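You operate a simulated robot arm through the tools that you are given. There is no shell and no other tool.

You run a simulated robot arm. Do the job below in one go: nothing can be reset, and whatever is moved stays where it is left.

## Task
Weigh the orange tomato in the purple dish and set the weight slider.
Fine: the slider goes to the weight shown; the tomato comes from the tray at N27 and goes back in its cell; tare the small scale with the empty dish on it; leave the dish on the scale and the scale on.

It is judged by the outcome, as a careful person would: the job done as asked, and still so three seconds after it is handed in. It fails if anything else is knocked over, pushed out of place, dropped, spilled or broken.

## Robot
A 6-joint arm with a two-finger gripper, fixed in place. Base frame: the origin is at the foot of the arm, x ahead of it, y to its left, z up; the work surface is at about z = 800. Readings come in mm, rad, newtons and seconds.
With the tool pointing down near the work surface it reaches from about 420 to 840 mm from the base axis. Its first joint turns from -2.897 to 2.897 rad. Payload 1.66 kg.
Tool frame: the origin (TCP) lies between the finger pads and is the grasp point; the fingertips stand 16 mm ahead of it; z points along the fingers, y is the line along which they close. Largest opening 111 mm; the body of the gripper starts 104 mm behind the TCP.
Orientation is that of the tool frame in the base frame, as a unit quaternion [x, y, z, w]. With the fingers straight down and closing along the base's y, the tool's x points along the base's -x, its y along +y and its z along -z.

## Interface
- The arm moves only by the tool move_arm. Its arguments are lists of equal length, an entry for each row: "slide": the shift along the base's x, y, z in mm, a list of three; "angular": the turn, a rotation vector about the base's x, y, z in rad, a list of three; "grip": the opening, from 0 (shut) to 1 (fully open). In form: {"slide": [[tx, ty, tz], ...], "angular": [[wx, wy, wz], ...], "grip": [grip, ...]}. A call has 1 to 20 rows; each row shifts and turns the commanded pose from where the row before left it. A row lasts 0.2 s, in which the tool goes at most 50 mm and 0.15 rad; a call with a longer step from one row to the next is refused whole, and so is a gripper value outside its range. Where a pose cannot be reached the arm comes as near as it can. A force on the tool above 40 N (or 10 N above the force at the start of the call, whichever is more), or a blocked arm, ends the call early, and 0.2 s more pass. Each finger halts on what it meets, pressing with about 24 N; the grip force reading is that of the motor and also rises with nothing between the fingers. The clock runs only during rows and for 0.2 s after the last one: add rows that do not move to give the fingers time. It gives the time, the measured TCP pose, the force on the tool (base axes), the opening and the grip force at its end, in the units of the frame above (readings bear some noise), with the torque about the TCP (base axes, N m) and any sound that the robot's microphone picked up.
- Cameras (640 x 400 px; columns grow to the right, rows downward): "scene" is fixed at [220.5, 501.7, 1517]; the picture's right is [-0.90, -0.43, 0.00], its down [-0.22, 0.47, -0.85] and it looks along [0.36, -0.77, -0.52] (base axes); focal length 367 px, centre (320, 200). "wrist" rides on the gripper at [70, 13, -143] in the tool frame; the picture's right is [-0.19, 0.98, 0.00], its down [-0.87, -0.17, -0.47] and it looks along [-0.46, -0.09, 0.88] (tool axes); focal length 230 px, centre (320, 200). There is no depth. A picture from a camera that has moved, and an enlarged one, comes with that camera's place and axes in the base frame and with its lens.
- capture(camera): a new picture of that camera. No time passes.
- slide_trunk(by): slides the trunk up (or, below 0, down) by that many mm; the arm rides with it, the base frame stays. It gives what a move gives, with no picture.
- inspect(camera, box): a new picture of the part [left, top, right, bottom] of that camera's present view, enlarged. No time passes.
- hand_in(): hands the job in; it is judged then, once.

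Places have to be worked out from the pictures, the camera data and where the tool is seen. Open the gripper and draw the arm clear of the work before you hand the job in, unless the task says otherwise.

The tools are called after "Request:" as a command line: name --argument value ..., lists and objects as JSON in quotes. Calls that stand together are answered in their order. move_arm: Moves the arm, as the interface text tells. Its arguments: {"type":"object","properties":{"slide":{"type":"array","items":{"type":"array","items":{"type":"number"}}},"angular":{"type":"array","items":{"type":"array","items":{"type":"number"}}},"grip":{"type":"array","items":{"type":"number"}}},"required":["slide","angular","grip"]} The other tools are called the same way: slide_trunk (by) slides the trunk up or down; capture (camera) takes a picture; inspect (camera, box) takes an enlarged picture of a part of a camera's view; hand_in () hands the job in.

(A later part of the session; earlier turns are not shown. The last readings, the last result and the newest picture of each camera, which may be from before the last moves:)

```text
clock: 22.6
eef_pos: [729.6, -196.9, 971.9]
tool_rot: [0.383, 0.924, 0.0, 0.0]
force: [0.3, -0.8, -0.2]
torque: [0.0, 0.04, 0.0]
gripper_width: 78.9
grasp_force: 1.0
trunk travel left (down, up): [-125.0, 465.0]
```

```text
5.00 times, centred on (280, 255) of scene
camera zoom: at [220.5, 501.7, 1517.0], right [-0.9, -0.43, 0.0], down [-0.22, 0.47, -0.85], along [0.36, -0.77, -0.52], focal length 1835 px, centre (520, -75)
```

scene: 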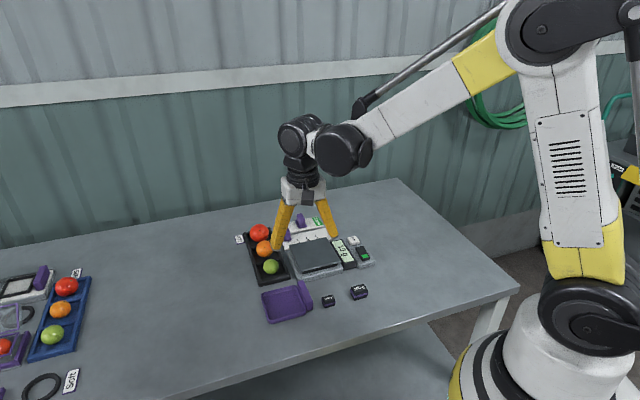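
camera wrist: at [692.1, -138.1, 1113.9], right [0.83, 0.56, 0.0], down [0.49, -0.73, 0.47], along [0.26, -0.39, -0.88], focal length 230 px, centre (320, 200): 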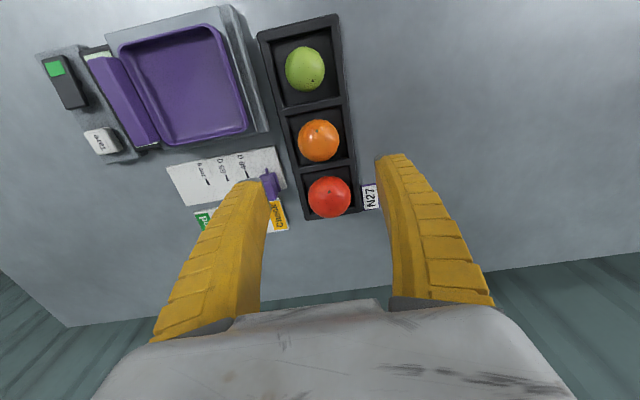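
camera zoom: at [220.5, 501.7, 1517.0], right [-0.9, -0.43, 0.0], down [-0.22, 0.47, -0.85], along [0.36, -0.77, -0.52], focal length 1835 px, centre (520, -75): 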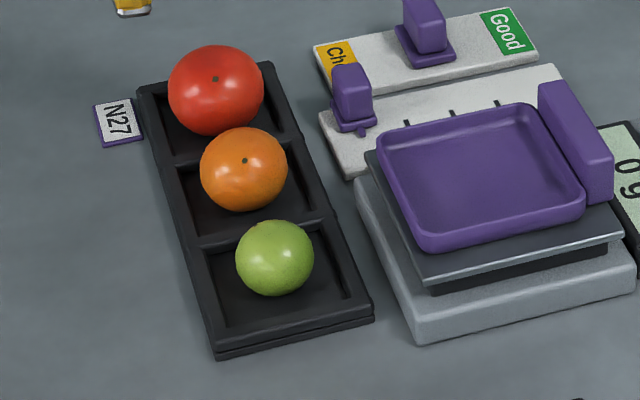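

The orange tomato works out at about (729,-195.6), centre z≈831, diameter about 51 mm, and the tray rim is low at z≈810. I'll lower 95 mm and recheck the centring.

Request:
move_arm --slide '[[0, 0.8, -25], [0, 0.8, -25], [0, 0, -25], [0, 0, -20], [0, 0, 0]]' --angular '[[0, 0, 0], [0, 0, 0], [0, 0, 0], [0, 0, 0], [0, 0, 0]]' --grip '[0.7, 0.7, 0.7, 0.7, 0.7]'

Request:
capture --camera "wrist"

Request:
inspect --camera "scene" --box '[235, 195, 325, 275]'

```text
clock: 23.8
eef_pos: [730.8, -195.1, 875.5]
tool_rot: [0.383, 0.924, 0.0, -0.001]
force: [-0.4, 0.7, 0.3]
torque: [0.03, 0.0, 0.02]
gripper_width: 79.4
grasp_force: 1.0
trunk travel left (down, up): [-125.0, 465.0]
```

```text
taken
camera wrist: at [691.9, -137.0, 1018.7], right [0.83, 0.56, 0.0], down [0.49, -0.73, 0.47], along [0.26, -0.39, -0.88], focal length 230 px, centre (320, 200)
```

wrist: 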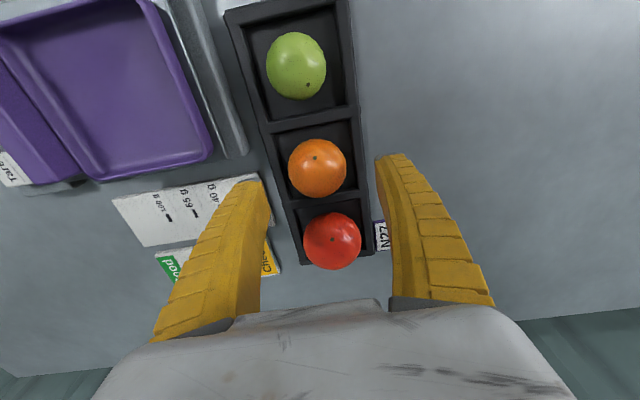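

```text
5.00 times, centred on (280, 235) of scene
camera zoom: at [220.5, 501.7, 1517.0], right [-0.9, -0.43, 0.0], down [-0.22, 0.47, -0.85], along [0.36, -0.77, -0.52], focal length 1835 px, centre (520, 25)
```

zoom: 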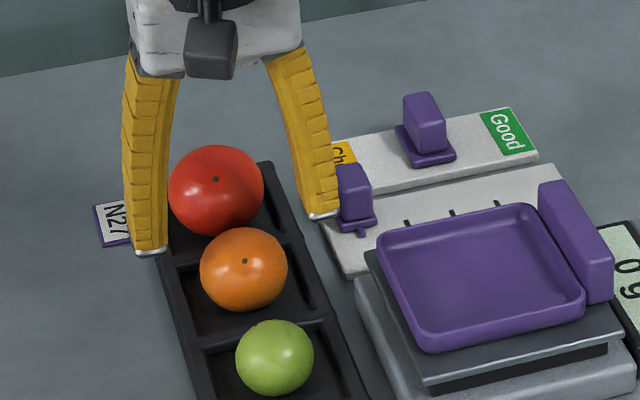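

The tomato is centred between the fingers to within about 1 mm. I'll descend the last 42 mm so the TCP is at the tomato's mid-height, with the tips above the tray rim.

Request:
move_arm --slide '[[-0.5, 0, -14], [-0.5, 0, -14], [0, 0, -10], [0, 0, -4], [0, 0, 0]]' --angular '[[0, 0, 0], [0, 0, 0], [0, 0, 0], [0, 0, 0], [0, 0, 0]]' --grip '[0.7, 0.7, 0.7, 0.7, 0.7]'

Request:
capture --camera "wrist"

Request:
inspect --camera "scene" --box '[235, 205, 325, 285]'

```text
clock: 25.0
eef_pos: [729.5, -195.6, 832.4]
tool_rot: [0.382, 0.924, 0.0, 0.0]
force: [-0.1, -0.2, -0.3]
torque: [0.04, -0.03, 0.02]
gripper_width: 79.1
grasp_force: 1.4
trunk travel left (down, up): [-125.0, 465.0]
```

```text
taken
camera wrist: at [690.9, -135.8, 975.9], right [0.83, 0.56, 0.0], down [0.49, -0.73, 0.47], along [0.26, -0.39, -0.88], focal length 230 px, centre (320, 200)
```

wrist: 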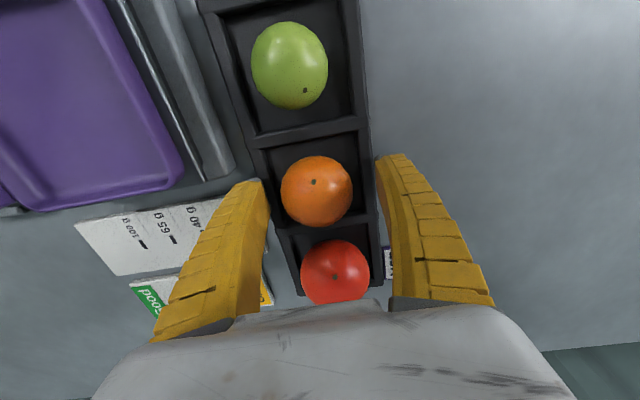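

```text
5.00 times, centred on (280, 245) of scene
camera zoom: at [220.5, 501.7, 1517.0], right [-0.9, -0.43, 0.0], down [-0.22, 0.47, -0.85], along [0.36, -0.77, -0.52], focal length 1835 px, centre (520, -25)
```

zoom: 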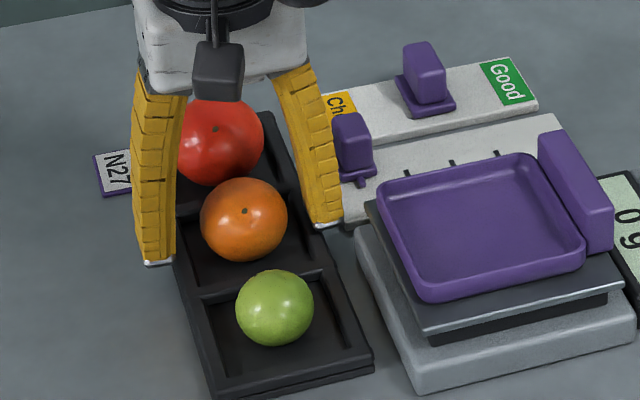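

Positions look right. I'll close gently, with a target a bit under the tomato's diameter, to see the grip force.

Request:
move_arm --slide '[[0, 0, 0], [0, 0, 0], [0, 0, 0], [0, 0, 0]]' --angular '[[0, 0, 0], [0, 0, 0], [0, 0, 0], [0, 0, 0]]' --grip '[0.55, 0.45, 0.42, 0.42]'

Request:
capture --camera "wrist"

Request:
inspect --camera "scene" --box '[235, 205, 325, 285]'

```text
clock: 26.0
eef_pos: [729.8, -195.7, 834.0]
tool_rot: [0.383, 0.924, 0.001, 0.0]
force: [1.8, 0.0, 3.9]
torque: [-0.02, -0.06, 0.0]
gripper_width: 47.7
grasp_force: 16.1
trunk travel left (down, up): [-125.0, 465.0]
```

```text
taken
camera wrist: at [690.7, -135.8, 976.3], right [0.83, 0.56, 0.0], down [0.49, -0.73, 0.47], along [0.26, -0.39, -0.88], focal length 230 px, centre (320, 200)
```

wrist: 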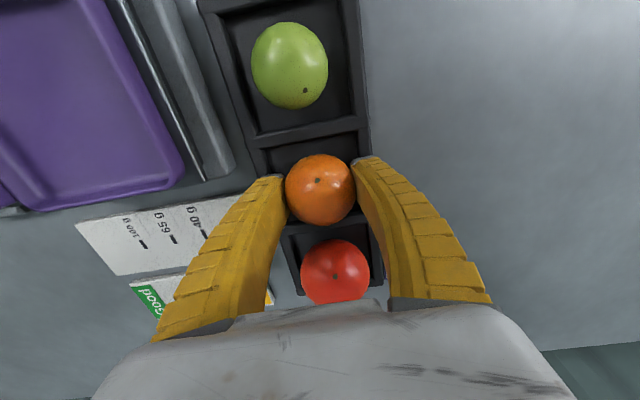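

```text
5.00 times, centred on (280, 245) of scene
camera zoom: at [220.5, 501.7, 1517.0], right [-0.9, -0.43, 0.0], down [-0.22, 0.47, -0.85], along [0.36, -0.77, -0.52], focal length 1835 px, centre (520, -25)
```

zoom: 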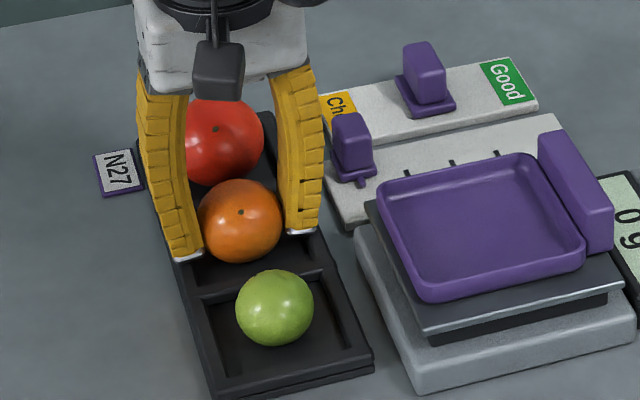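

Grip force is about 16 N at 47.7 mm, and the tomato is held. I'll lift slowly and check that it comes along.

Request:
move_arm --slide '[[0, 0, 4], [0, 0, 8], [0, 0, 10], [0, 0, 10], [0, 0, 0]]' --angular '[[0, 0, 0], [0, 0, 0], [0, 0, 0], [0, 0, 0], [0, 0, 0]]' --grip '[0.42, 0.42, 0.42, 0.42, 0.42]'

Request:
capture --camera "wrist"

Request:
inspect --camera "scene" --box '[235, 190, 325, 270]'

```text
clock: 27.2
eef_pos: [728.1, -195.1, 865.5]
tool_rot: [0.383, 0.924, 0.0, 0.001]
force: [-0.1, 0.4, -1.0]
torque: [-0.02, 0.01, -0.03]
gripper_width: 49.0
grasp_force: 1.3
trunk travel left (down, up): [-125.0, 465.0]
```

```text
taken
camera wrist: at [690.7, -136.7, 1008.3], right [0.83, 0.56, 0.0], down [0.49, -0.73, 0.47], along [0.26, -0.39, -0.88], focal length 230 px, centre (320, 200)
```

wrist: 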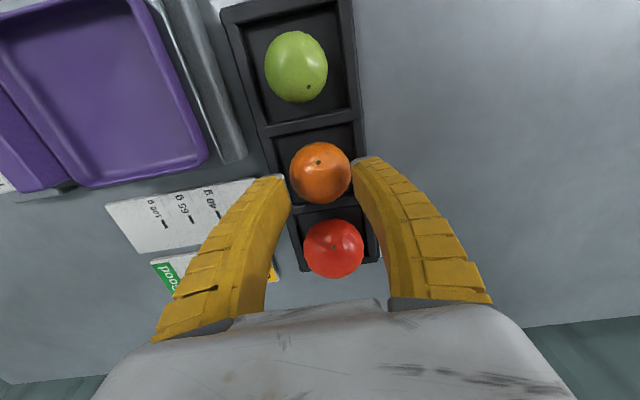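

```text
5.00 times, centred on (280, 230) of scene
camera zoom: at [220.5, 501.7, 1517.0], right [-0.9, -0.43, 0.0], down [-0.22, 0.47, -0.85], along [0.36, -0.77, -0.52], focal length 1835 px, centre (520, 50)
```

zoom: 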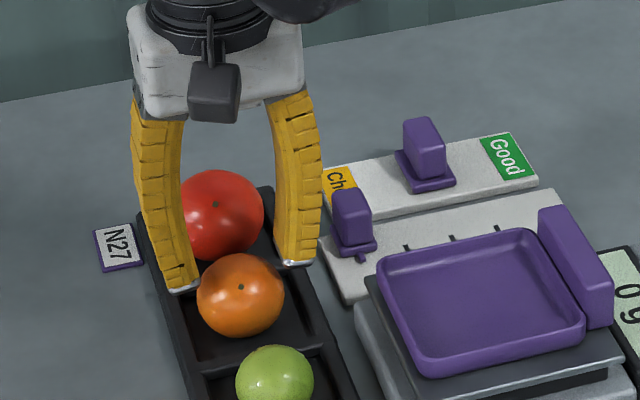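

The tomato slipped out and is still sitting in its cell, so I need a firmer grip at the lowest safe height. The rim is at z≈815 and the tips go to about 816. I'll reopen, shift slightly to centre on it, and go back down.

Request:
move_arm --slide '[[0, 0, 0], [0, 0, 0], [-0.4, 0.7, -8], [-0.4, 0.7, -12], [0, 0, -10], [0, 0, -3], [0, 0, 0]]' --angular '[[0, 0, 0], [0, 0, 0], [0, 0, 0], [0, 0, 0], [0, 0, 0], [0, 0, 0], [0, 0, 0]]' --grip '[0.6, 0.7, 0.7, 0.7, 0.7, 0.7, 0.7]'

Request:
inspect --camera "wrist" --box '[230, 100, 410, 260]'

Request:
inspect --camera "scene" --box '[240, 220, 310, 280]'

```text
clock: 28.8
eef_pos: [728.5, -194.1, 832.5]
tool_rot: [0.382, 0.924, 0.0, 0.001]
force: [0.2, 0.2, -0.5]
torque: [0.02, 0.0, -0.02]
gripper_width: 79.1
grasp_force: 1.0
trunk travel left (down, up): [-125.0, 465.0]
```

```text
2.50 times, centred on (320, 180) of wrist
camera zoom: at [689.5, -134.8, 975.0], right [0.83, 0.56, 0.0], down [0.49, -0.73, 0.47], along [0.26, -0.39, -0.88], focal length 575 px, centre (320, 250)
```

zoom: 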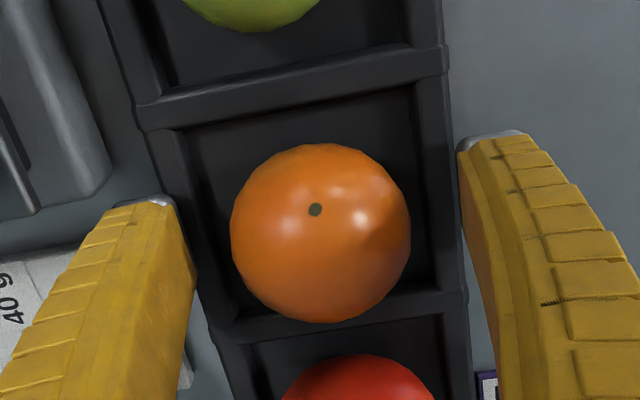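

```text
6.67 times, centred on (275, 250) of scene
camera zoom: at [220.5, 501.7, 1517.0], right [-0.9, -0.43, 0.0], down [-0.22, 0.47, -0.85], along [0.36, -0.77, -0.52], focal length 2447 px, centre (620, -133)
```

zoom: 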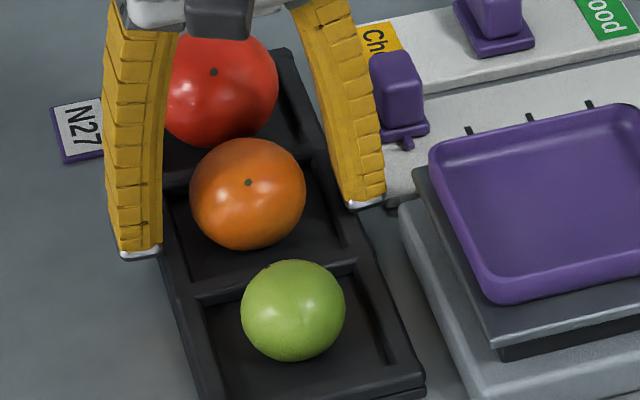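

The tomato is exactly centred now. I'll close with full grip force and check before lifting.

Request:
move_arm --slide '[[0, 0, 0], [0, 0, 0], [0, 0, 0], [0, 0, 0], [0, 0, 0]]' --angular '[[0, 0, 0], [0, 0, 0], [0, 0, 0], [0, 0, 0], [0, 0, 0]]' --grip '[0.55, 0.45, 0.38, 0.36, 0.36]'

Request:
inspect --camera "wrist" --box '[230, 100, 410, 260]'

Request:
inspect --camera "scene" --box '[240, 220, 310, 280]'

```text
clock: 30.0
eef_pos: [728.0, -195.7, 832.7]
tool_rot: [0.383, 0.924, 0.0, 0.001]
force: [1.4, 0.2, 3.9]
torque: [-0.03, -0.06, 0.01]
gripper_width: 47.6
grasp_force: 15.9
trunk travel left (down, up): [-125.0, 465.0]
```

```text
2.50 times, centred on (320, 180) of wrist
camera zoom: at [689.4, -134.8, 975.2], right [0.83, 0.56, 0.0], down [0.49, -0.73, 0.47], along [0.26, -0.39, -0.88], focal length 575 px, centre (320, 250)
```

zoom: 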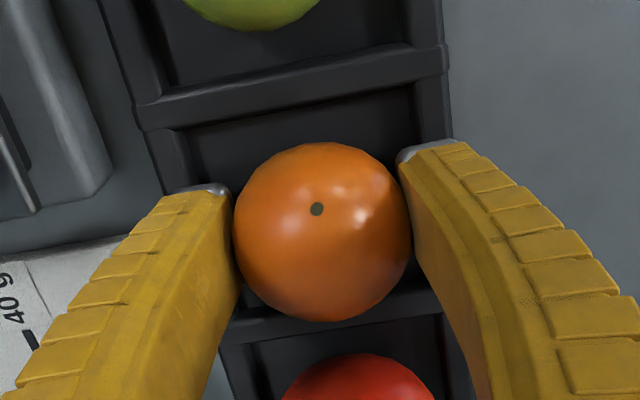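

```text
6.67 times, centred on (275, 250) of scene
camera zoom: at [220.5, 501.7, 1517.0], right [-0.9, -0.43, 0.0], down [-0.22, 0.47, -0.85], along [0.36, -0.77, -0.52], focal length 2447 px, centre (620, -133)
```

zoom: 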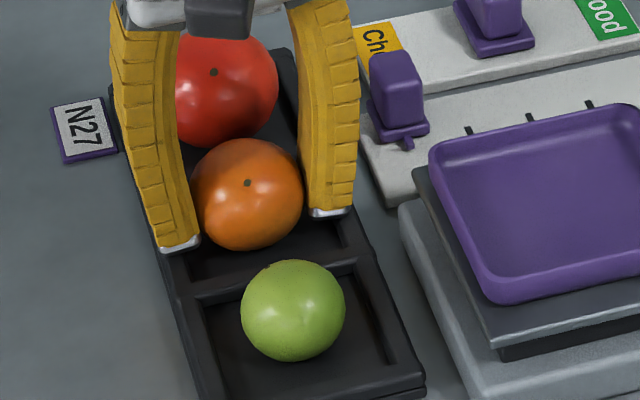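

The force reading matches the last attempt, which suggests the tips are brushing the tray rim. The earlier 0.42 target was only about 49 mm, too loose for the tomato. With this tighter target I'll rise 3 mm off the rim and see how the grip changes.

Request:
move_arm --slide '[[0, 0, 1.5], [0, 0, 1.5], [0, 0, 0], [0, 0, 0]]' --angular '[[0, 0, 0], [0, 0, 0], [0, 0, 0], [0, 0, 0]]' --grip '[0.36, 0.36, 0.36, 0.36]'

Request:
inspect --camera "wrist" --box '[230, 100, 410, 260]'

Request:
inspect --camera "scene" --box '[240, 220, 310, 280]'

```text
clock: 31.0
eef_pos: [728.9, -193.6, 834.8]
tool_rot: [0.383, 0.924, 0.0, 0.0]
force: [0.0, -0.6, -0.4]
torque: [0.03, -0.01, 0.01]
gripper_width: 47.0
grasp_force: 16.1
trunk travel left (down, up): [-125.0, 465.0]
```

```text
2.50 times, centred on (320, 180) of wrist
camera zoom: at [689.6, -134.8, 978.5], right [0.83, 0.56, 0.0], down [0.49, -0.73, 0.47], along [0.26, -0.39, -0.88], focal length 575 px, centre (320, 250)
```

zoom: 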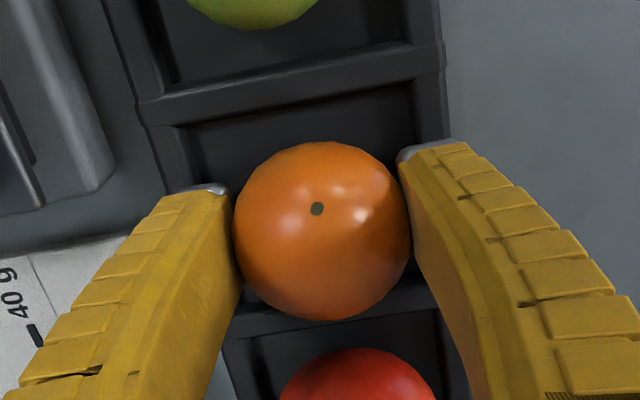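

```text
6.67 times, centred on (275, 250) of scene
camera zoom: at [220.5, 501.7, 1517.0], right [-0.9, -0.43, 0.0], down [-0.22, 0.47, -0.85], along [0.36, -0.77, -0.52], focal length 2447 px, centre (620, -133)
```

zoom: 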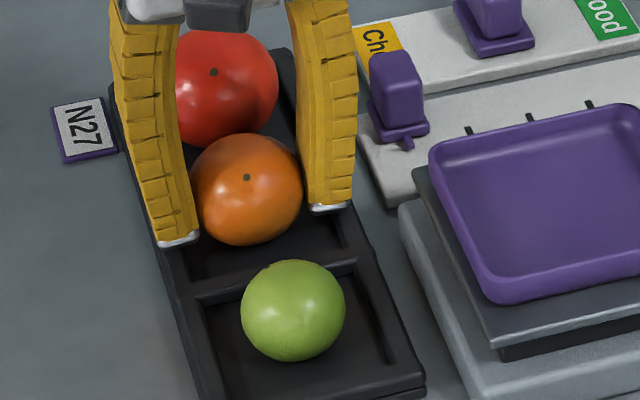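

The tomato rose with the fingers: it hasn't moved in the wrist view and is about 3 mm higher in the scene, with 16 N of grip. I'll keep lifting slowly.

Request:
move_arm --slide '[[0, 0, 4], [0, 0, 7], [0, 0, 8], [0, 0, 8], [0, 0, 0]]' --angular '[[0, 0, 0], [0, 0, 0], [0, 0, 0], [0, 0, 0], [0, 0, 0]]' --grip '[0.36, 0.36, 0.36, 0.36, 0.36]'

Request:
capture --camera "wrist"

Request:
inspect --camera "scene" --box '[240, 200, 320, 280]'

```text
clock: 32.2
eef_pos: [728.9, -193.2, 863.0]
tool_rot: [0.382, 0.924, 0.0, 0.0]
force: [0.5, 0.0, -1.5]
torque: [0.0, 0.0, 0.04]
gripper_width: 46.7
grasp_force: 16.4
trunk travel left (down, up): [-125.0, 465.0]
```

```text
taken
camera wrist: at [690.1, -134.4, 1005.4], right [0.83, 0.56, 0.0], down [0.49, -0.73, 0.47], along [0.26, -0.39, -0.88], focal length 230 px, centre (320, 200)
```

wrist: 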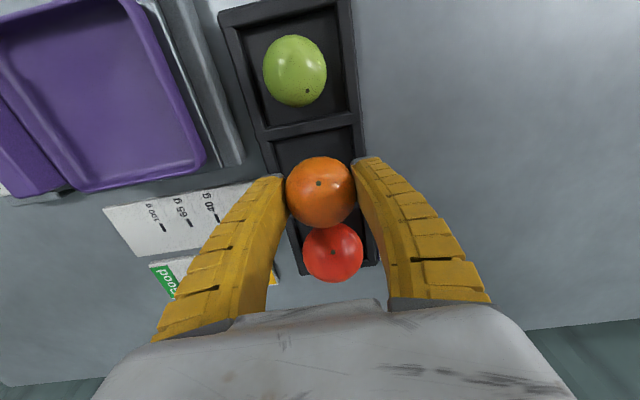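

```text
5.00 times, centred on (280, 240) of scene
camera zoom: at [220.5, 501.7, 1517.0], right [-0.9, -0.43, 0.0], down [-0.22, 0.47, -0.85], along [0.36, -0.77, -0.52], focal length 1835 px, centre (520, 0)
```

zoom: 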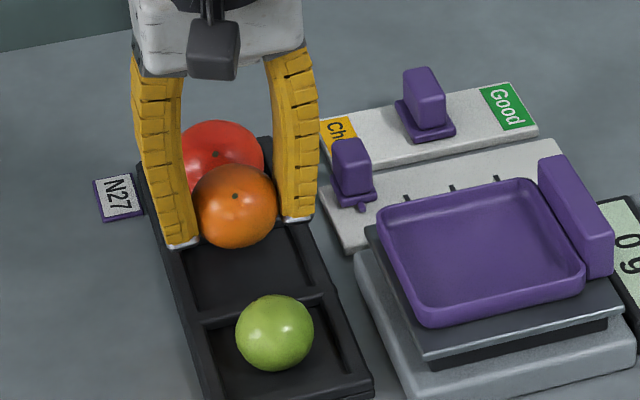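

The tomato is held clear of the tray. I'll raise it and carry it over the dish centre, near (588.5,-224.5), turning the tool 45° so the fingers open along the dish diagonal, where there's more room.

Request:
move_arm --slide '[[0, 0, 15], [0, 0, 25], [0, 0, 25], [0, 0, 12], [-23.4, -5.1, 0], [-23.4, -5.1, 0], [-23.4, -5.1, 0], [-23.4, -5.1, 0], [-23.4, -5.1, 0], [-23.4, -5.1, 0], [0, 0, 0]]' --angular '[[0, 0, 0], [0, 0, 0], [0, 0, 0], [0, 0, 0], [0, 0, 0.1309], [0, 0, 0.1309], [0, 0, 0.1309], [0, 0, 0.1309], [0, 0, 0.1309], [0, 0, 0.1309], [0, 0, 0]]' --grip '[0.36, 0.36, 0.36, 0.36, 0.36, 0.36, 0.36, 0.36, 0.36, 0.36, 0.36]'

Request:
capture --camera "wrist"

Request:
inspect --camera "scene" --box '[230, 160, 390, 290]'

```text
clock: 34.6
eef_pos: [587.3, -224.9, 939.4]
tool_rot: [-0.001, 1.0, 0.0, 0.0]
force: [0.1, -0.1, -0.8]
torque: [-0.02, -0.02, 0.03]
gripper_width: 46.9
grasp_force: 16.3
trunk travel left (down, up): [-125.0, 465.0]
```

```text
taken
camera wrist: at [519.0, -211.4, 1082.6], right [0.19, 0.98, 0.0], down [0.87, -0.17, 0.47], along [0.46, -0.09, -0.88], focal length 230 px, centre (320, 200)
```

wrist: 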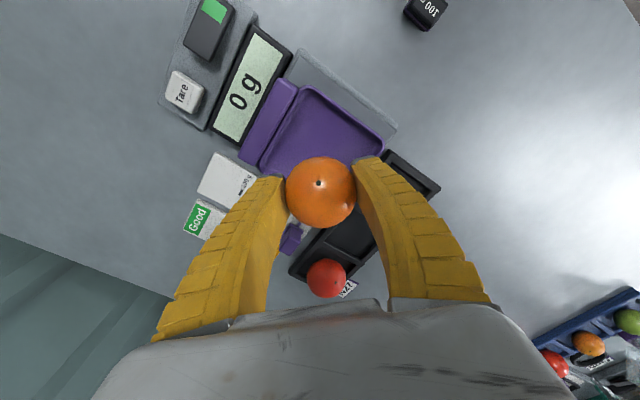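

```text
3.08 times, centred on (310, 225) of scene
camera zoom: at [220.5, 501.7, 1517.0], right [-0.9, -0.43, 0.0], down [-0.22, 0.47, -0.85], along [0.36, -0.77, -0.52], focal length 1129 px, centre (351, 123)
```

zoom: 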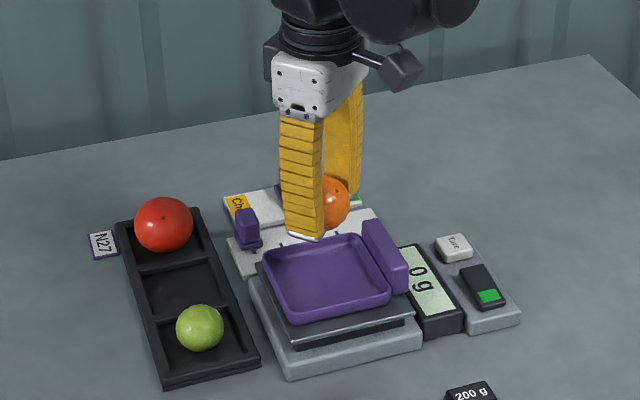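

The tomato is over the dish centre and the display reads 0 g. I'll lower it to just above the dish floor.

Request:
move_arm --slide '[[0.5, 0.3, -16], [0.5, 0.3, -18], [0, 0, -16], [0, 0, -10], [0, 0, -4], [0, 0, 0]]' --angular '[[0, 0, 0], [0, 0, 0], [0, 0, 0], [0, 0, 0], [0, 0, 0], [0, 0, 0]]' --grip '[0.36, 0.36, 0.36, 0.36, 0.36, 0.36]'

Request:
capture --camera "wrist"

Request:
inspect --camera "scene" --box '[250, 180, 390, 290]'

```text
clock: 36.0
eef_pos: [588.5, -225.4, 875.4]
tool_rot: [-0.001, 1.0, 0.0, -0.001]
force: [0.7, 0.3, 0.2]
torque: [0.01, -0.01, -0.01]
gripper_width: 46.7
grasp_force: 15.5
trunk travel left (down, up): [-125.0, 465.0]
```

```text
taken
camera wrist: at [520.1, -211.4, 1017.9], right [0.19, 0.98, 0.0], down [0.87, -0.17, 0.47], along [0.46, -0.09, -0.88], focal length 230 px, centre (320, 200)
```

wrist: 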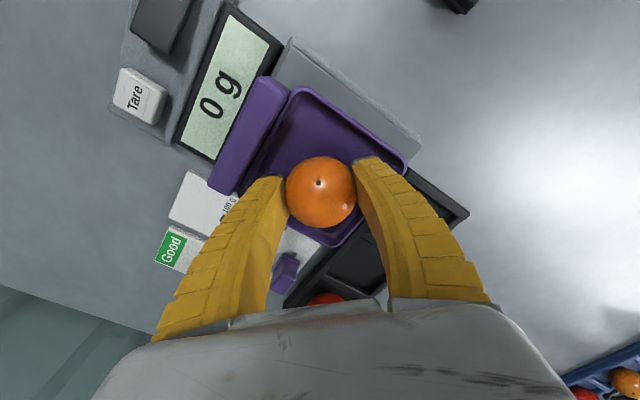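

```text
3.64 times, centred on (320, 235) of scene
camera zoom: at [220.5, 501.7, 1517.0], right [-0.9, -0.43, 0.0], down [-0.22, 0.47, -0.85], along [0.36, -0.77, -0.52], focal length 1335 px, centre (320, 73)
```

zoom: 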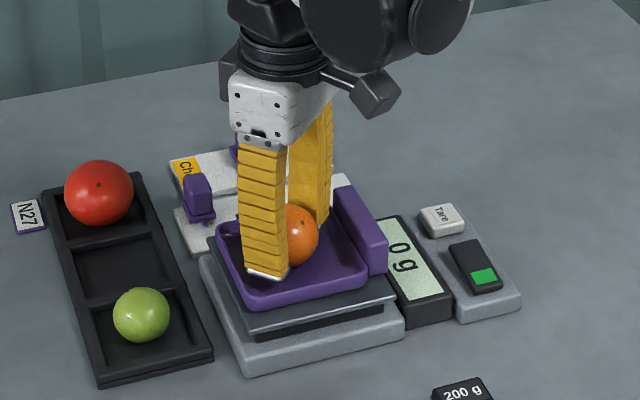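

The tomato is in the dish between its walls. I'll lower in small steps to touch the floor.

Request:
move_arm --slide '[[0, 0, -2], [0, 0, -2], [0, 0, -1], [0, 0, 0]]' --angular '[[0, 0, 0], [0, 0, 0], [0, 0, 0], [0, 0, 0]]' --grip '[0.36, 0.36, 0.36, 0.36]'

Request:
inspect --camera "wrist" --box '[160, 20, 420, 260]'

```text
clock: 37.0
eef_pos: [587.5, -225.0, 870.1]
tool_rot: [0.0, 1.0, 0.0, 0.0]
force: [0.7, -0.7, 1.6]
torque: [0.0, -0.01, 0.0]
gripper_width: 47.0
grasp_force: 16.0
trunk travel left (down, up): [-125.0, 465.0]
```

```text
1.67 times, centred on (290, 140) of wrist
camera zoom: at [520.1, -210.9, 1013.2], right [0.19, 0.98, 0.0], down [0.87, -0.17, 0.47], along [0.46, -0.09, -0.88], focal length 384 px, centre (370, 300)
```

zoom: 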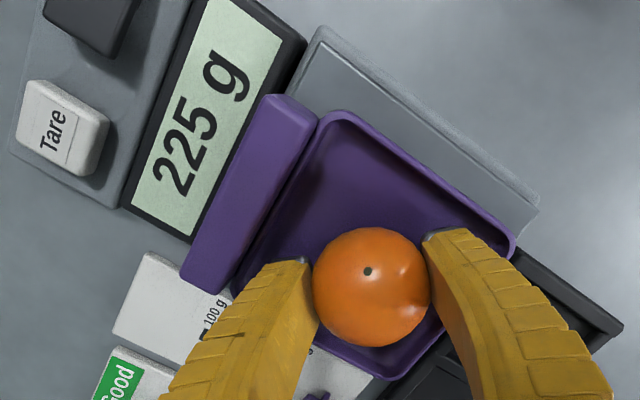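

Contact: the display shows 225 g while pressing lightly. I'll open the fingers slowly and only as far as needed.

Request:
move_arm --slide '[[0, 0, 0], [0, 0, 0], [0, 0, 0], [0, 0, 0], [0, 0, 0]]' --angular '[[0, 0, 0], [0, 0, 0], [0, 0, 0], [0, 0, 0], [0, 0, 0]]' --grip '[0.4, 0.43, 0.46, 0.49, 0.5]'

Request:
inspect --camera "wrist" --box '[160, 20, 420, 260]'

Request:
inspect --camera "scene" --box '[250, 180, 390, 290]'

```text
clock: 38.2
eef_pos: [590.5, -224.6, 870.0]
tool_rot: [0.0, 1.0, 0.0, 0.0]
force: [-0.4, 0.5, 0.1]
torque: [-0.03, -0.01, 0.0]
gripper_width: 57.6
grasp_force: 1.2
trunk travel left (down, up): [-125.0, 465.0]
```

```text
1.67 times, centred on (290, 140) of wrist
camera zoom: at [520.1, -210.9, 1013.2], right [0.19, 0.98, 0.0], down [0.87, -0.17, 0.47], along [0.46, -0.09, -0.88], focal length 384 px, centre (370, 300)
```

zoom: 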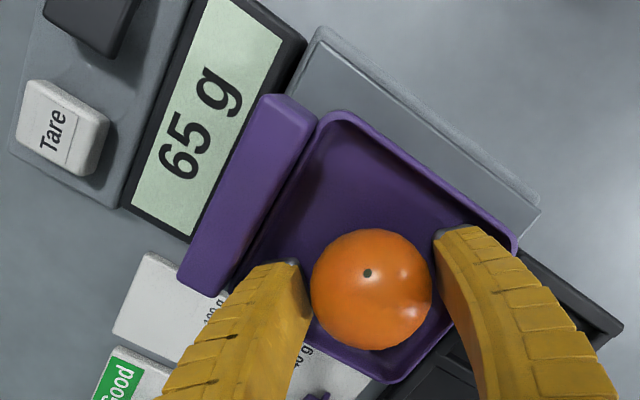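

```text
3.64 times, centred on (320, 235) of scene
camera zoom: at [220.5, 501.7, 1517.0], right [-0.9, -0.43, 0.0], down [-0.22, 0.47, -0.85], along [0.36, -0.77, -0.52], focal length 1335 px, centre (320, 73)
```

zoom: 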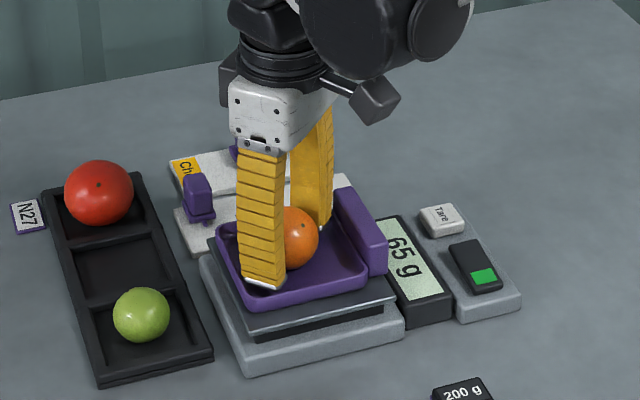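

The display shows 65 g with the tomato released. I'll lift straight up a little to confirm the reading with nothing touching.

Request:
move_arm --slide '[[0, 0, 6], [0, 0, 12], [0, 0, 14], [0, 0, 0], [0, 0, 0], [0, 0, 0]]' --angular '[[0, 0, 0], [0, 0, 0], [0, 0, 0], [0, 0, 0], [0, 0, 0], [0, 0, 0]]' --grip '[0.5, 0.5, 0.5, 0.5, 0.5, 0.5]'

Request:
inspect --camera "wrist" --box '[160, 20, 420, 260]'

Request:
inspect --camera "scene" --box '[250, 180, 390, 290]'

```text
clock: 39.6
eef_pos: [588.0, -225.6, 901.9]
tool_rot: [0.0, 1.0, -0.001, -0.001]
force: [0.7, -0.4, 0.1]
torque: [0.0, -0.02, 0.0]
gripper_width: 57.5
grasp_force: 1.7
trunk travel left (down, up): [-125.0, 465.0]
```

```text
1.67 times, centred on (290, 140) of wrist
camera zoom: at [520.0, -211.1, 1044.8], right [0.19, 0.98, 0.0], down [0.87, -0.17, 0.47], along [0.46, -0.09, -0.88], focal length 384 px, centre (370, 300)
```

zoom: 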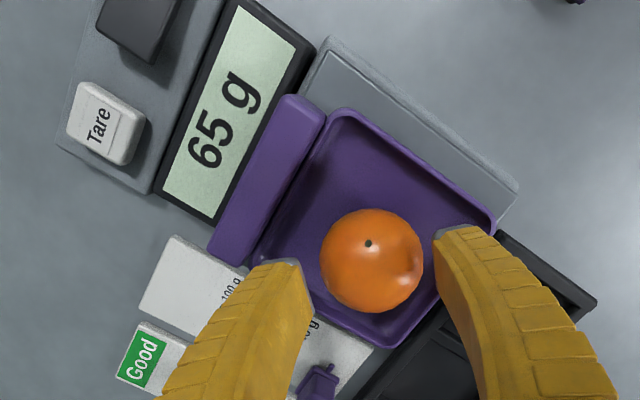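

```text
3.64 times, centred on (320, 235) of scene
camera zoom: at [220.5, 501.7, 1517.0], right [-0.9, -0.43, 0.0], down [-0.22, 0.47, -0.85], along [0.36, -0.77, -0.52], focal length 1335 px, centre (320, 73)
```

zoom: 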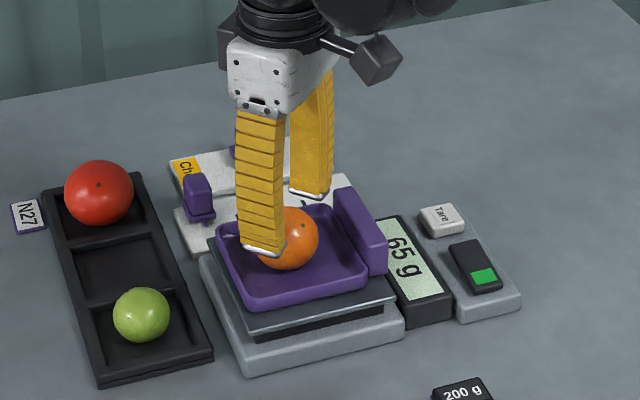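

The 65 g reading is confirmed with the fingers clear. I'll go back down along the same line, grip the tomato and lift it out.

Request:
move_arm --slide '[[0, 0, -12], [0, 0, -12], [0, 0, -6], [0, 0, -1.5], [0, 0, 0], [0, 0, 0], [0, 0, 0], [0, 0, 0], [0, 0, 0]]' --angular '[[0, 0, 0], [0, 0, 0], [0, 0, 0], [0, 0, 0], [0, 0, 0], [0, 0, 0], [0, 0, 0], [0, 0, 0], [0, 0, 0]]' --grip '[0.5, 0.5, 0.5, 0.5, 0.5, 0.42, 0.36, 0.36, 0.36]'

Request:
inspect --camera "wrist" --box '[160, 20, 420, 260]'

```text
clock: 41.6
eef_pos: [588.1, -225.1, 870.9]
tool_rot: [0.0, 1.0, 0.0, 0.0]
force: [0.3, 0.8, 1.2]
torque: [0.01, -0.01, 0.02]
gripper_width: 47.1
grasp_force: 15.9
trunk travel left (down, up): [-125.0, 465.0]
```

```text
1.67 times, centred on (290, 140) of wrist
camera zoom: at [519.9, -211.0, 1013.8], right [0.19, 0.98, 0.0], down [0.87, -0.17, 0.47], along [0.46, -0.09, -0.88], focal length 384 px, centre (370, 300)
```

zoom: 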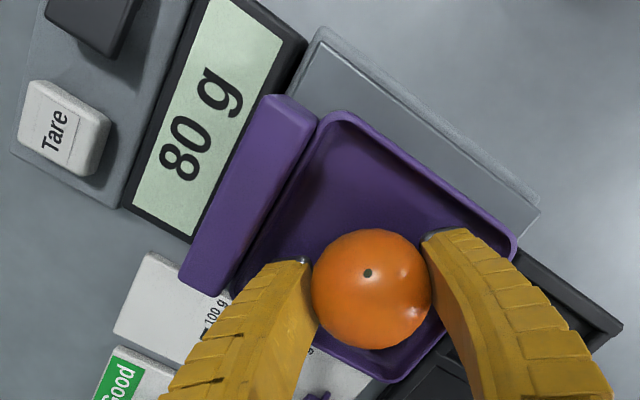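

The tomato is gripped again at 15.9 N. I'll lift it slowly out of the dish and check that the dish stays put and the scale returns to 0 g.

Request:
move_arm --slide '[[0, 0, 3], [0, 0, 7], [0, 0, 12], [0, 0, 16], [0, 0, 16], [0, 0, 16], [0, 0, 0]]' --angular '[[0, 0, 0], [0, 0, 0], [0, 0, 0], [0, 0, 0], [0, 0, 0], [0, 0, 0], [0, 0, 0]]' --grip '[0.36, 0.36, 0.36, 0.36, 0.36, 0.36, 0.36]'

Request:
capture --camera "wrist"

Request:
inspect --camera "scene" --box '[230, 160, 390, 290]'

```text
clock: 43.2
eef_pos: [587.5, -224.5, 942.1]
tool_rot: [0.0, 1.0, 0.001, 0.0]
force: [-0.1, 0.0, -0.8]
torque: [-0.05, 0.05, 0.02]
gripper_width: 46.9
grasp_force: 16.0
trunk travel left (down, up): [-125.0, 465.0]
```

```text
taken
camera wrist: at [519.6, -211.0, 1084.7], right [0.19, 0.98, 0.0], down [0.87, -0.17, 0.47], along [0.46, -0.09, -0.88], focal length 230 px, centre (320, 200)
```

wrist: 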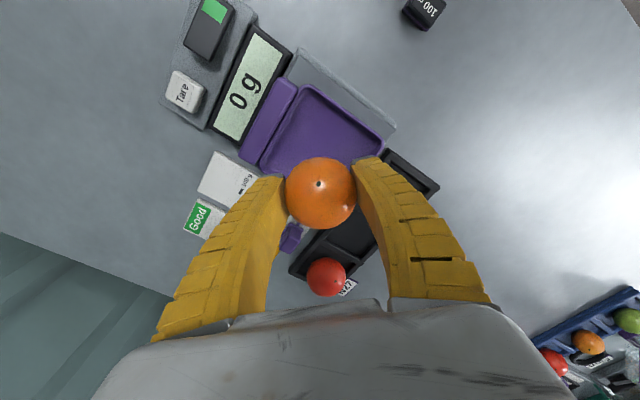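

```text
3.08 times, centred on (310, 225) of scene
camera zoom: at [220.5, 501.7, 1517.0], right [-0.9, -0.43, 0.0], down [-0.22, 0.47, -0.85], along [0.36, -0.77, -0.52], focal length 1129 px, centre (351, 123)
```

zoom: 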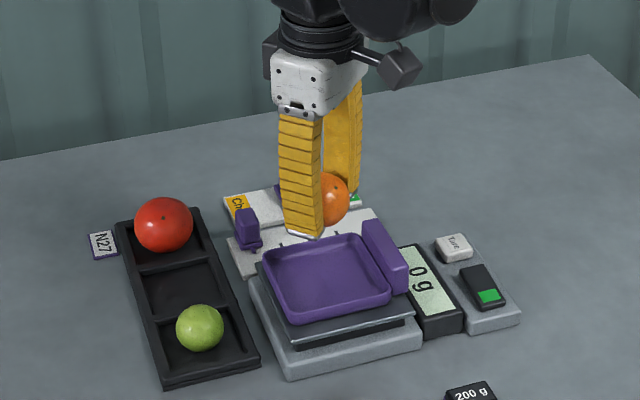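

The display is back to 0 g with the dish in place. I'll carry the tomato back over its cell, reversing the earlier move and turn.

Request:
move_arm --slide '[[23.2, 5, 0], [23.2, 5, 0], [23.2, 5, 0], [23.2, 5, 0], [23.3, 5, 0], [23.3, 5, 0], [0, 0, 0]]' --angular '[[0, 0, -0.1309], [0, 0, -0.1309], [0, 0, -0.1309], [0, 0, -0.1309], [0, 0, -0.1309], [0, 0, -0.1309], [0, 0, 0]]' --grip '[0.36, 0.36, 0.36, 0.36, 0.36, 0.36, 0.36]'

Request:
capture --camera "wrist"

Request:
inspect --camera "scene" --box '[230, 180, 330, 280]'

```text
clock: 44.8
eef_pos: [729.0, -194.1, 942.0]
tool_rot: [0.383, 0.924, 0.0, 0.0]
force: [0.7, 0.1, 0.4]
torque: [0.0, 0.04, -0.01]
gripper_width: 46.7
grasp_force: 15.9
trunk travel left (down, up): [-125.0, 465.0]
```

```text
taken
camera wrist: at [690.0, -135.8, 1083.7], right [0.83, 0.56, 0.0], down [0.49, -0.73, 0.47], along [0.26, -0.39, -0.88], focal length 230 px, centre (320, 200)
```

wrist: 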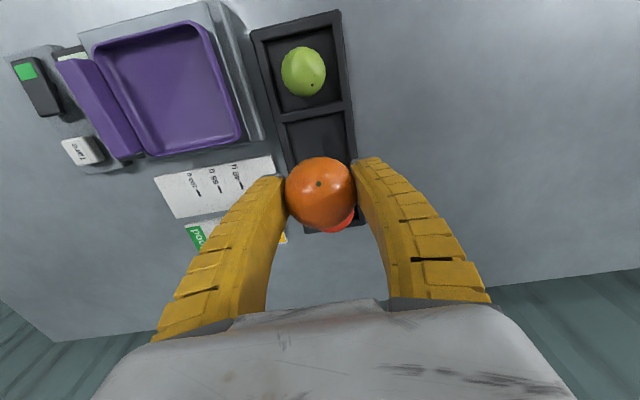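

```text
4.00 times, centred on (280, 230) of scene
camera zoom: at [220.5, 501.7, 1517.0], right [-0.9, -0.43, 0.0], down [-0.22, 0.47, -0.85], along [0.36, -0.77, -0.52], focal length 1468 px, centre (480, 80)
```

zoom: 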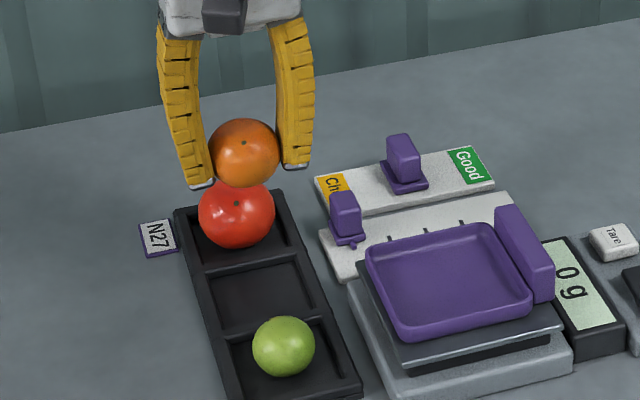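

The cell centre works out near (726,-195), right under the tomato. I'll lower it to a few mm above the cell floor.

Request:
move_arm --slide '[[-0.5, 0, -20], [-0.5, 0, -25], [0, 0, -25], [0, 0, -20], [0, 0, -11], [0, 0, -4], [0, 0, 0]]' --angular '[[0, 0, 0], [0, 0, 0], [0, 0, 0], [0, 0, 0], [0, 0, 0], [0, 0, 0], [0, 0, 0]]' --grip '[0.36, 0.36, 0.36, 0.36, 0.36, 0.36, 0.36]'

Request:
inspect --camera "wrist" --box '[230, 100, 410, 260]'

Request:
inspect --camera "scene" --box '[240, 220, 310, 280]'

```text
clock: 46.4
eef_pos: [727.7, -193.6, 835.3]
tool_rot: [0.383, 0.924, 0.0, 0.0]
force: [-0.1, 0.5, -0.9]
torque: [-0.01, 0.0, -0.02]
gripper_width: 46.9
grasp_force: 16.5
trunk travel left (down, up): [-125.0, 465.0]
```

```text
2.50 times, centred on (320, 180) of wrist
camera zoom: at [688.6, -136.0, 977.9], right [0.83, 0.56, 0.0], down [0.49, -0.73, 0.47], along [0.26, -0.39, -0.88], focal length 575 px, centre (320, 250)
```

zoom: 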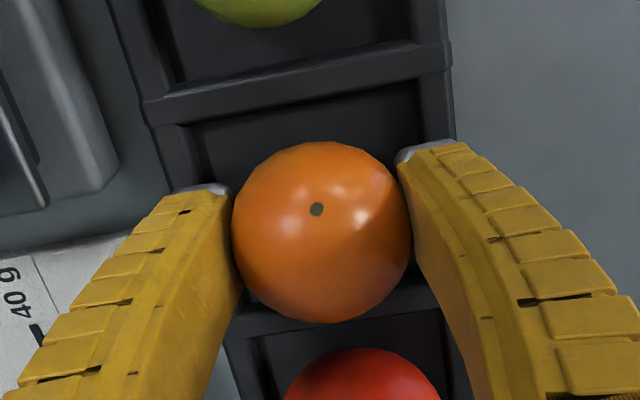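

```text
6.67 times, centred on (275, 250) of scene
camera zoom: at [220.5, 501.7, 1517.0], right [-0.9, -0.43, 0.0], down [-0.22, 0.47, -0.85], along [0.36, -0.77, -0.52], focal length 2447 px, centre (620, -133)
```

zoom: 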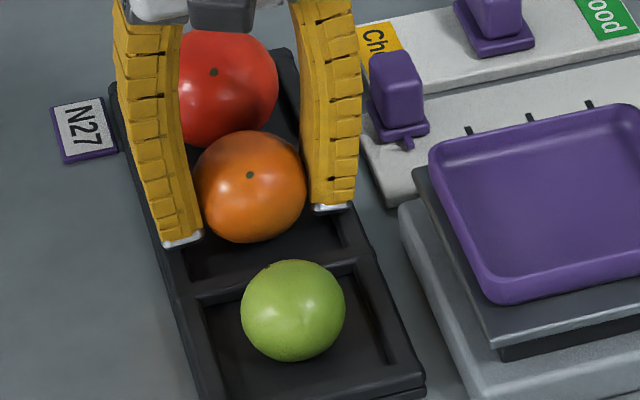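

The tomato is about 3 mm above the cell floor with no contact. I'll lower 2.3 mm and open slowly.

Request:
move_arm --slide '[[0, 0, -1.2], [0, 0, -1.1], [0, 0, 0], [0, 0, 0], [0, 0, 0], [0, 0, 0], [0, 0, 0], [0, 0, 0]]' --angular '[[0, 0, 0], [0, 0, 0], [0, 0, 0], [0, 0, 0], [0, 0, 0], [0, 0, 0], [0, 0, 0], [0, 0, 0]]' --grip '[0.36, 0.36, 0.36, 0.4, 0.43, 0.46, 0.5, 0.55]'

Request:
inspect --camera "wrist" --box '[230, 100, 410, 260]'

Request:
inspect --camera "scene" --box '[240, 220, 310, 280]'

```text
clock: 48.2
eef_pos: [726.6, -194.2, 833.3]
tool_rot: [0.383, 0.924, 0.0, -0.001]
force: [0.6, 0.4, -0.5]
torque: [0.0, 0.0, -0.03]
gripper_width: 63.1
grasp_force: 1.8
trunk travel left (down, up): [-125.0, 465.0]
```

```text
2.50 times, centred on (320, 180) of wrist
camera zoom: at [688.8, -135.6, 976.6], right [0.83, 0.56, 0.0], down [0.49, -0.73, 0.47], along [0.26, -0.39, -0.88], focal length 575 px, centre (320, 250)
```

zoom: 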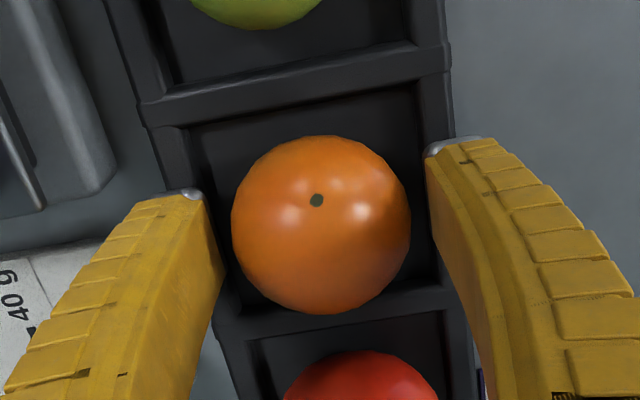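

```text
6.67 times, centred on (275, 250) of scene
camera zoom: at [220.5, 501.7, 1517.0], right [-0.9, -0.43, 0.0], down [-0.22, 0.47, -0.85], along [0.36, -0.77, -0.52], focal length 2447 px, centre (620, -133)
```

zoom: 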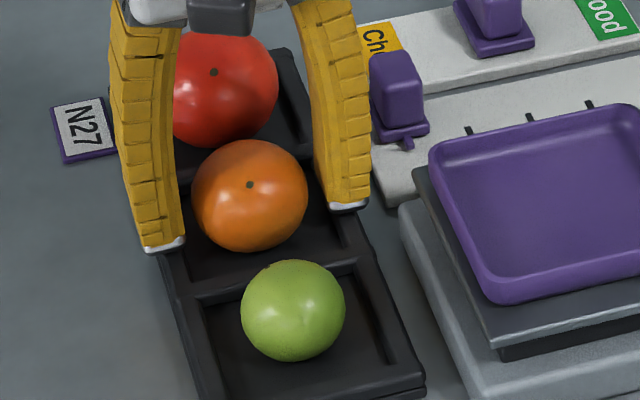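

The tomato is back in its cell and released. I'll rise straight up, then turn the tool +90° so it will close across the slider track, and look at the weight slider knob.

Request:
move_arm --slide '[[0, 0, 8], [0, 0, 20], [0, 0, 30], [0, 0, 35], [0, 0, 35], [0, 0, 0]]' --angular '[[0, 0, 0], [0, 0, 0], [0, 0, 0], [0, 0, 0], [0, 0, 0], [0, 0, 0]]' --grip '[0.57, 0.57, 0.57, 0.57, 0.57, 0.57]'

Request:
inspect --camera "wrist" --box '[150, 40, 400, 260]'

Request:
inspect --camera "scene" --box '[230, 190, 380, 290]'

```text
clock: 49.6
eef_pos: [726.5, -194.4, 963.0]
tool_rot: [0.383, 0.924, -0.001, 0.0]
force: [0.6, -0.6, 0.3]
torque: [0.01, -0.05, -0.01]
gripper_width: 65.1
grasp_force: 1.3
trunk travel left (down, up): [-125.0, 465.0]
```

```text
1.82 times, centred on (275, 150) of wrist
camera zoom: at [688.0, -136.5, 1106.0], right [0.83, 0.56, 0.0], down [0.49, -0.73, 0.47], along [0.26, -0.39, -0.88], focal length 418 px, centre (402, 291)
```

zoom: 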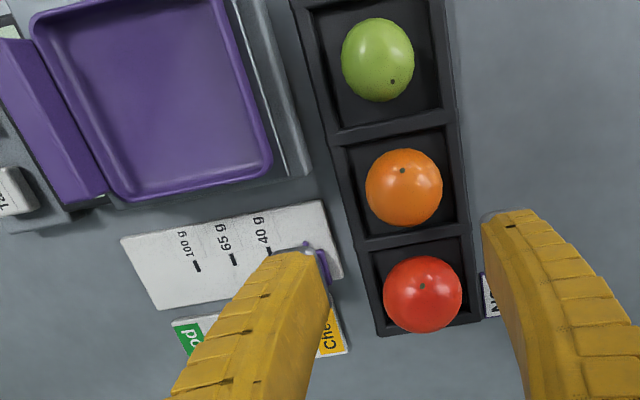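

```text
4.00 times, centred on (305, 240) of scene
camera zoom: at [220.5, 501.7, 1517.0], right [-0.9, -0.43, 0.0], down [-0.22, 0.47, -0.85], along [0.36, -0.77, -0.52], focal length 1468 px, centre (380, 40)
```

zoom: 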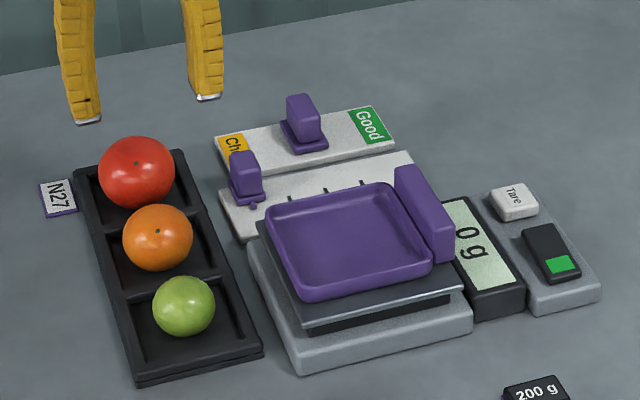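

The tomatoes are all in their cells and nothing else has moved. Now I'll rotate 90° and move above the weight slider knob, around (704,-284).

Request:
move_arm --slide '[[-1.9, -7.5, 0], [-1.9, -7.5, 0], [-1.9, -7.5, 0], [-1.9, -7.5, 0], [-1.9, -7.5, 0], [-1.9, -7.5, 0], [-1.9, -7.5, 0], [-1.9, -7.5, 0], [-1.9, -7.5, 0], [-1.9, -7.5, 0], [-1.9, -7.5, 0], [-1.9, -7.5, 0], [0, 0, 0]]' --angular '[[0, 0, 0.1309], [0, 0, 0.1309], [0, 0, 0.1309], [0, 0, 0.1309], [0, 0, 0.1309], [0, 0, 0.1309], [0, 0, 0.1309], [0, 0, 0.1309], [0, 0, 0.1309], [0, 0, 0.1309], [0, 0, 0.1309], [0, 0, 0.1309], [0, 0, 0]]' --grip '[0.57, 0.57, 0.57, 0.57, 0.57, 0.57, 0.57, 0.57, 0.57, 0.57, 0.57, 0.57, 0.57]'

Request:
capture --camera "wrist"

Request:
inspect --camera "wrist" --box '[260, 80, 400, 220]'

Request:
inspect --camera "scene" --box '[265, 200, 345, 260]'

```text
clock: 52.4
eef_pos: [703.6, -284.0, 963.3]
tool_rot: [-0.384, 0.923, 0.0, 0.0]
force: [-0.5, 0.5, 0.9]
torque: [0.0, 0.02, 0.02]
gripper_width: 64.9
grasp_force: 1.0
trunk travel left (down, up): [-125.0, 465.0]
```

```text
taken
camera wrist: at [646.4, -323.6, 1105.2], right [-0.56, 0.83, 0.0], down [0.73, 0.5, 0.47], along [0.39, 0.27, -0.88], focal length 230 px, centre (320, 200)
```

wrist: 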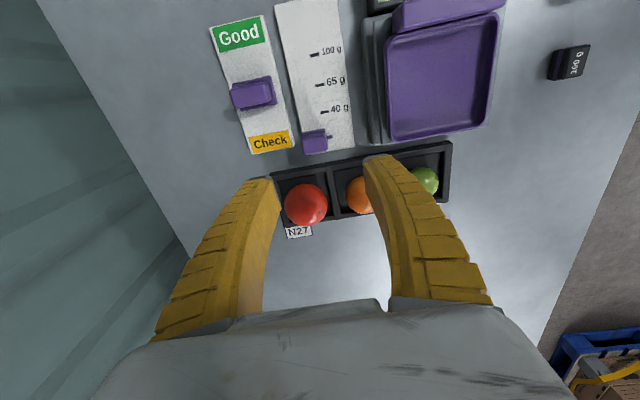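

```text
2.86 times, centred on (330, 150) of wrist
camera zoom: at [646.4, -323.6, 1105.2], right [-0.56, 0.83, 0.0], down [0.73, 0.5, 0.47], along [0.39, 0.27, -0.88], focal length 657 px, centre (291, 343)
```

zoom: 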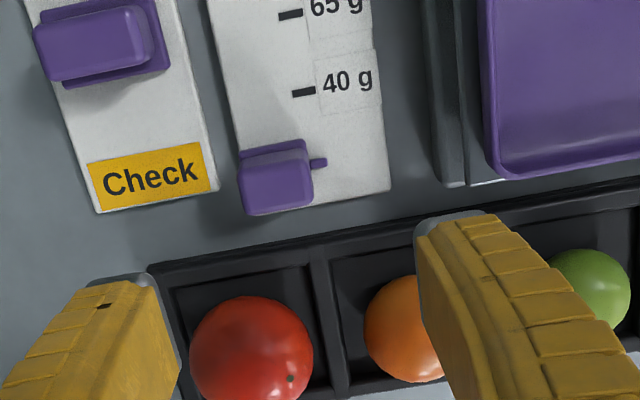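

```text
6.67 times, centred on (305, 230) of scene
camera zoom: at [220.5, 501.7, 1517.0], right [-0.9, -0.43, 0.0], down [-0.22, 0.47, -0.85], along [0.36, -0.77, -0.52], focal length 2447 px, centre (420, 0)
```

zoom: 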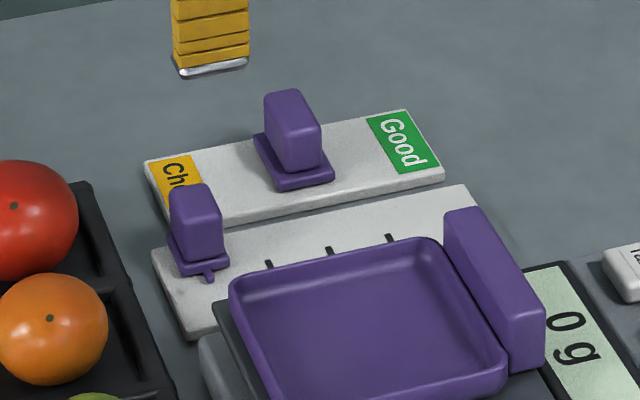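

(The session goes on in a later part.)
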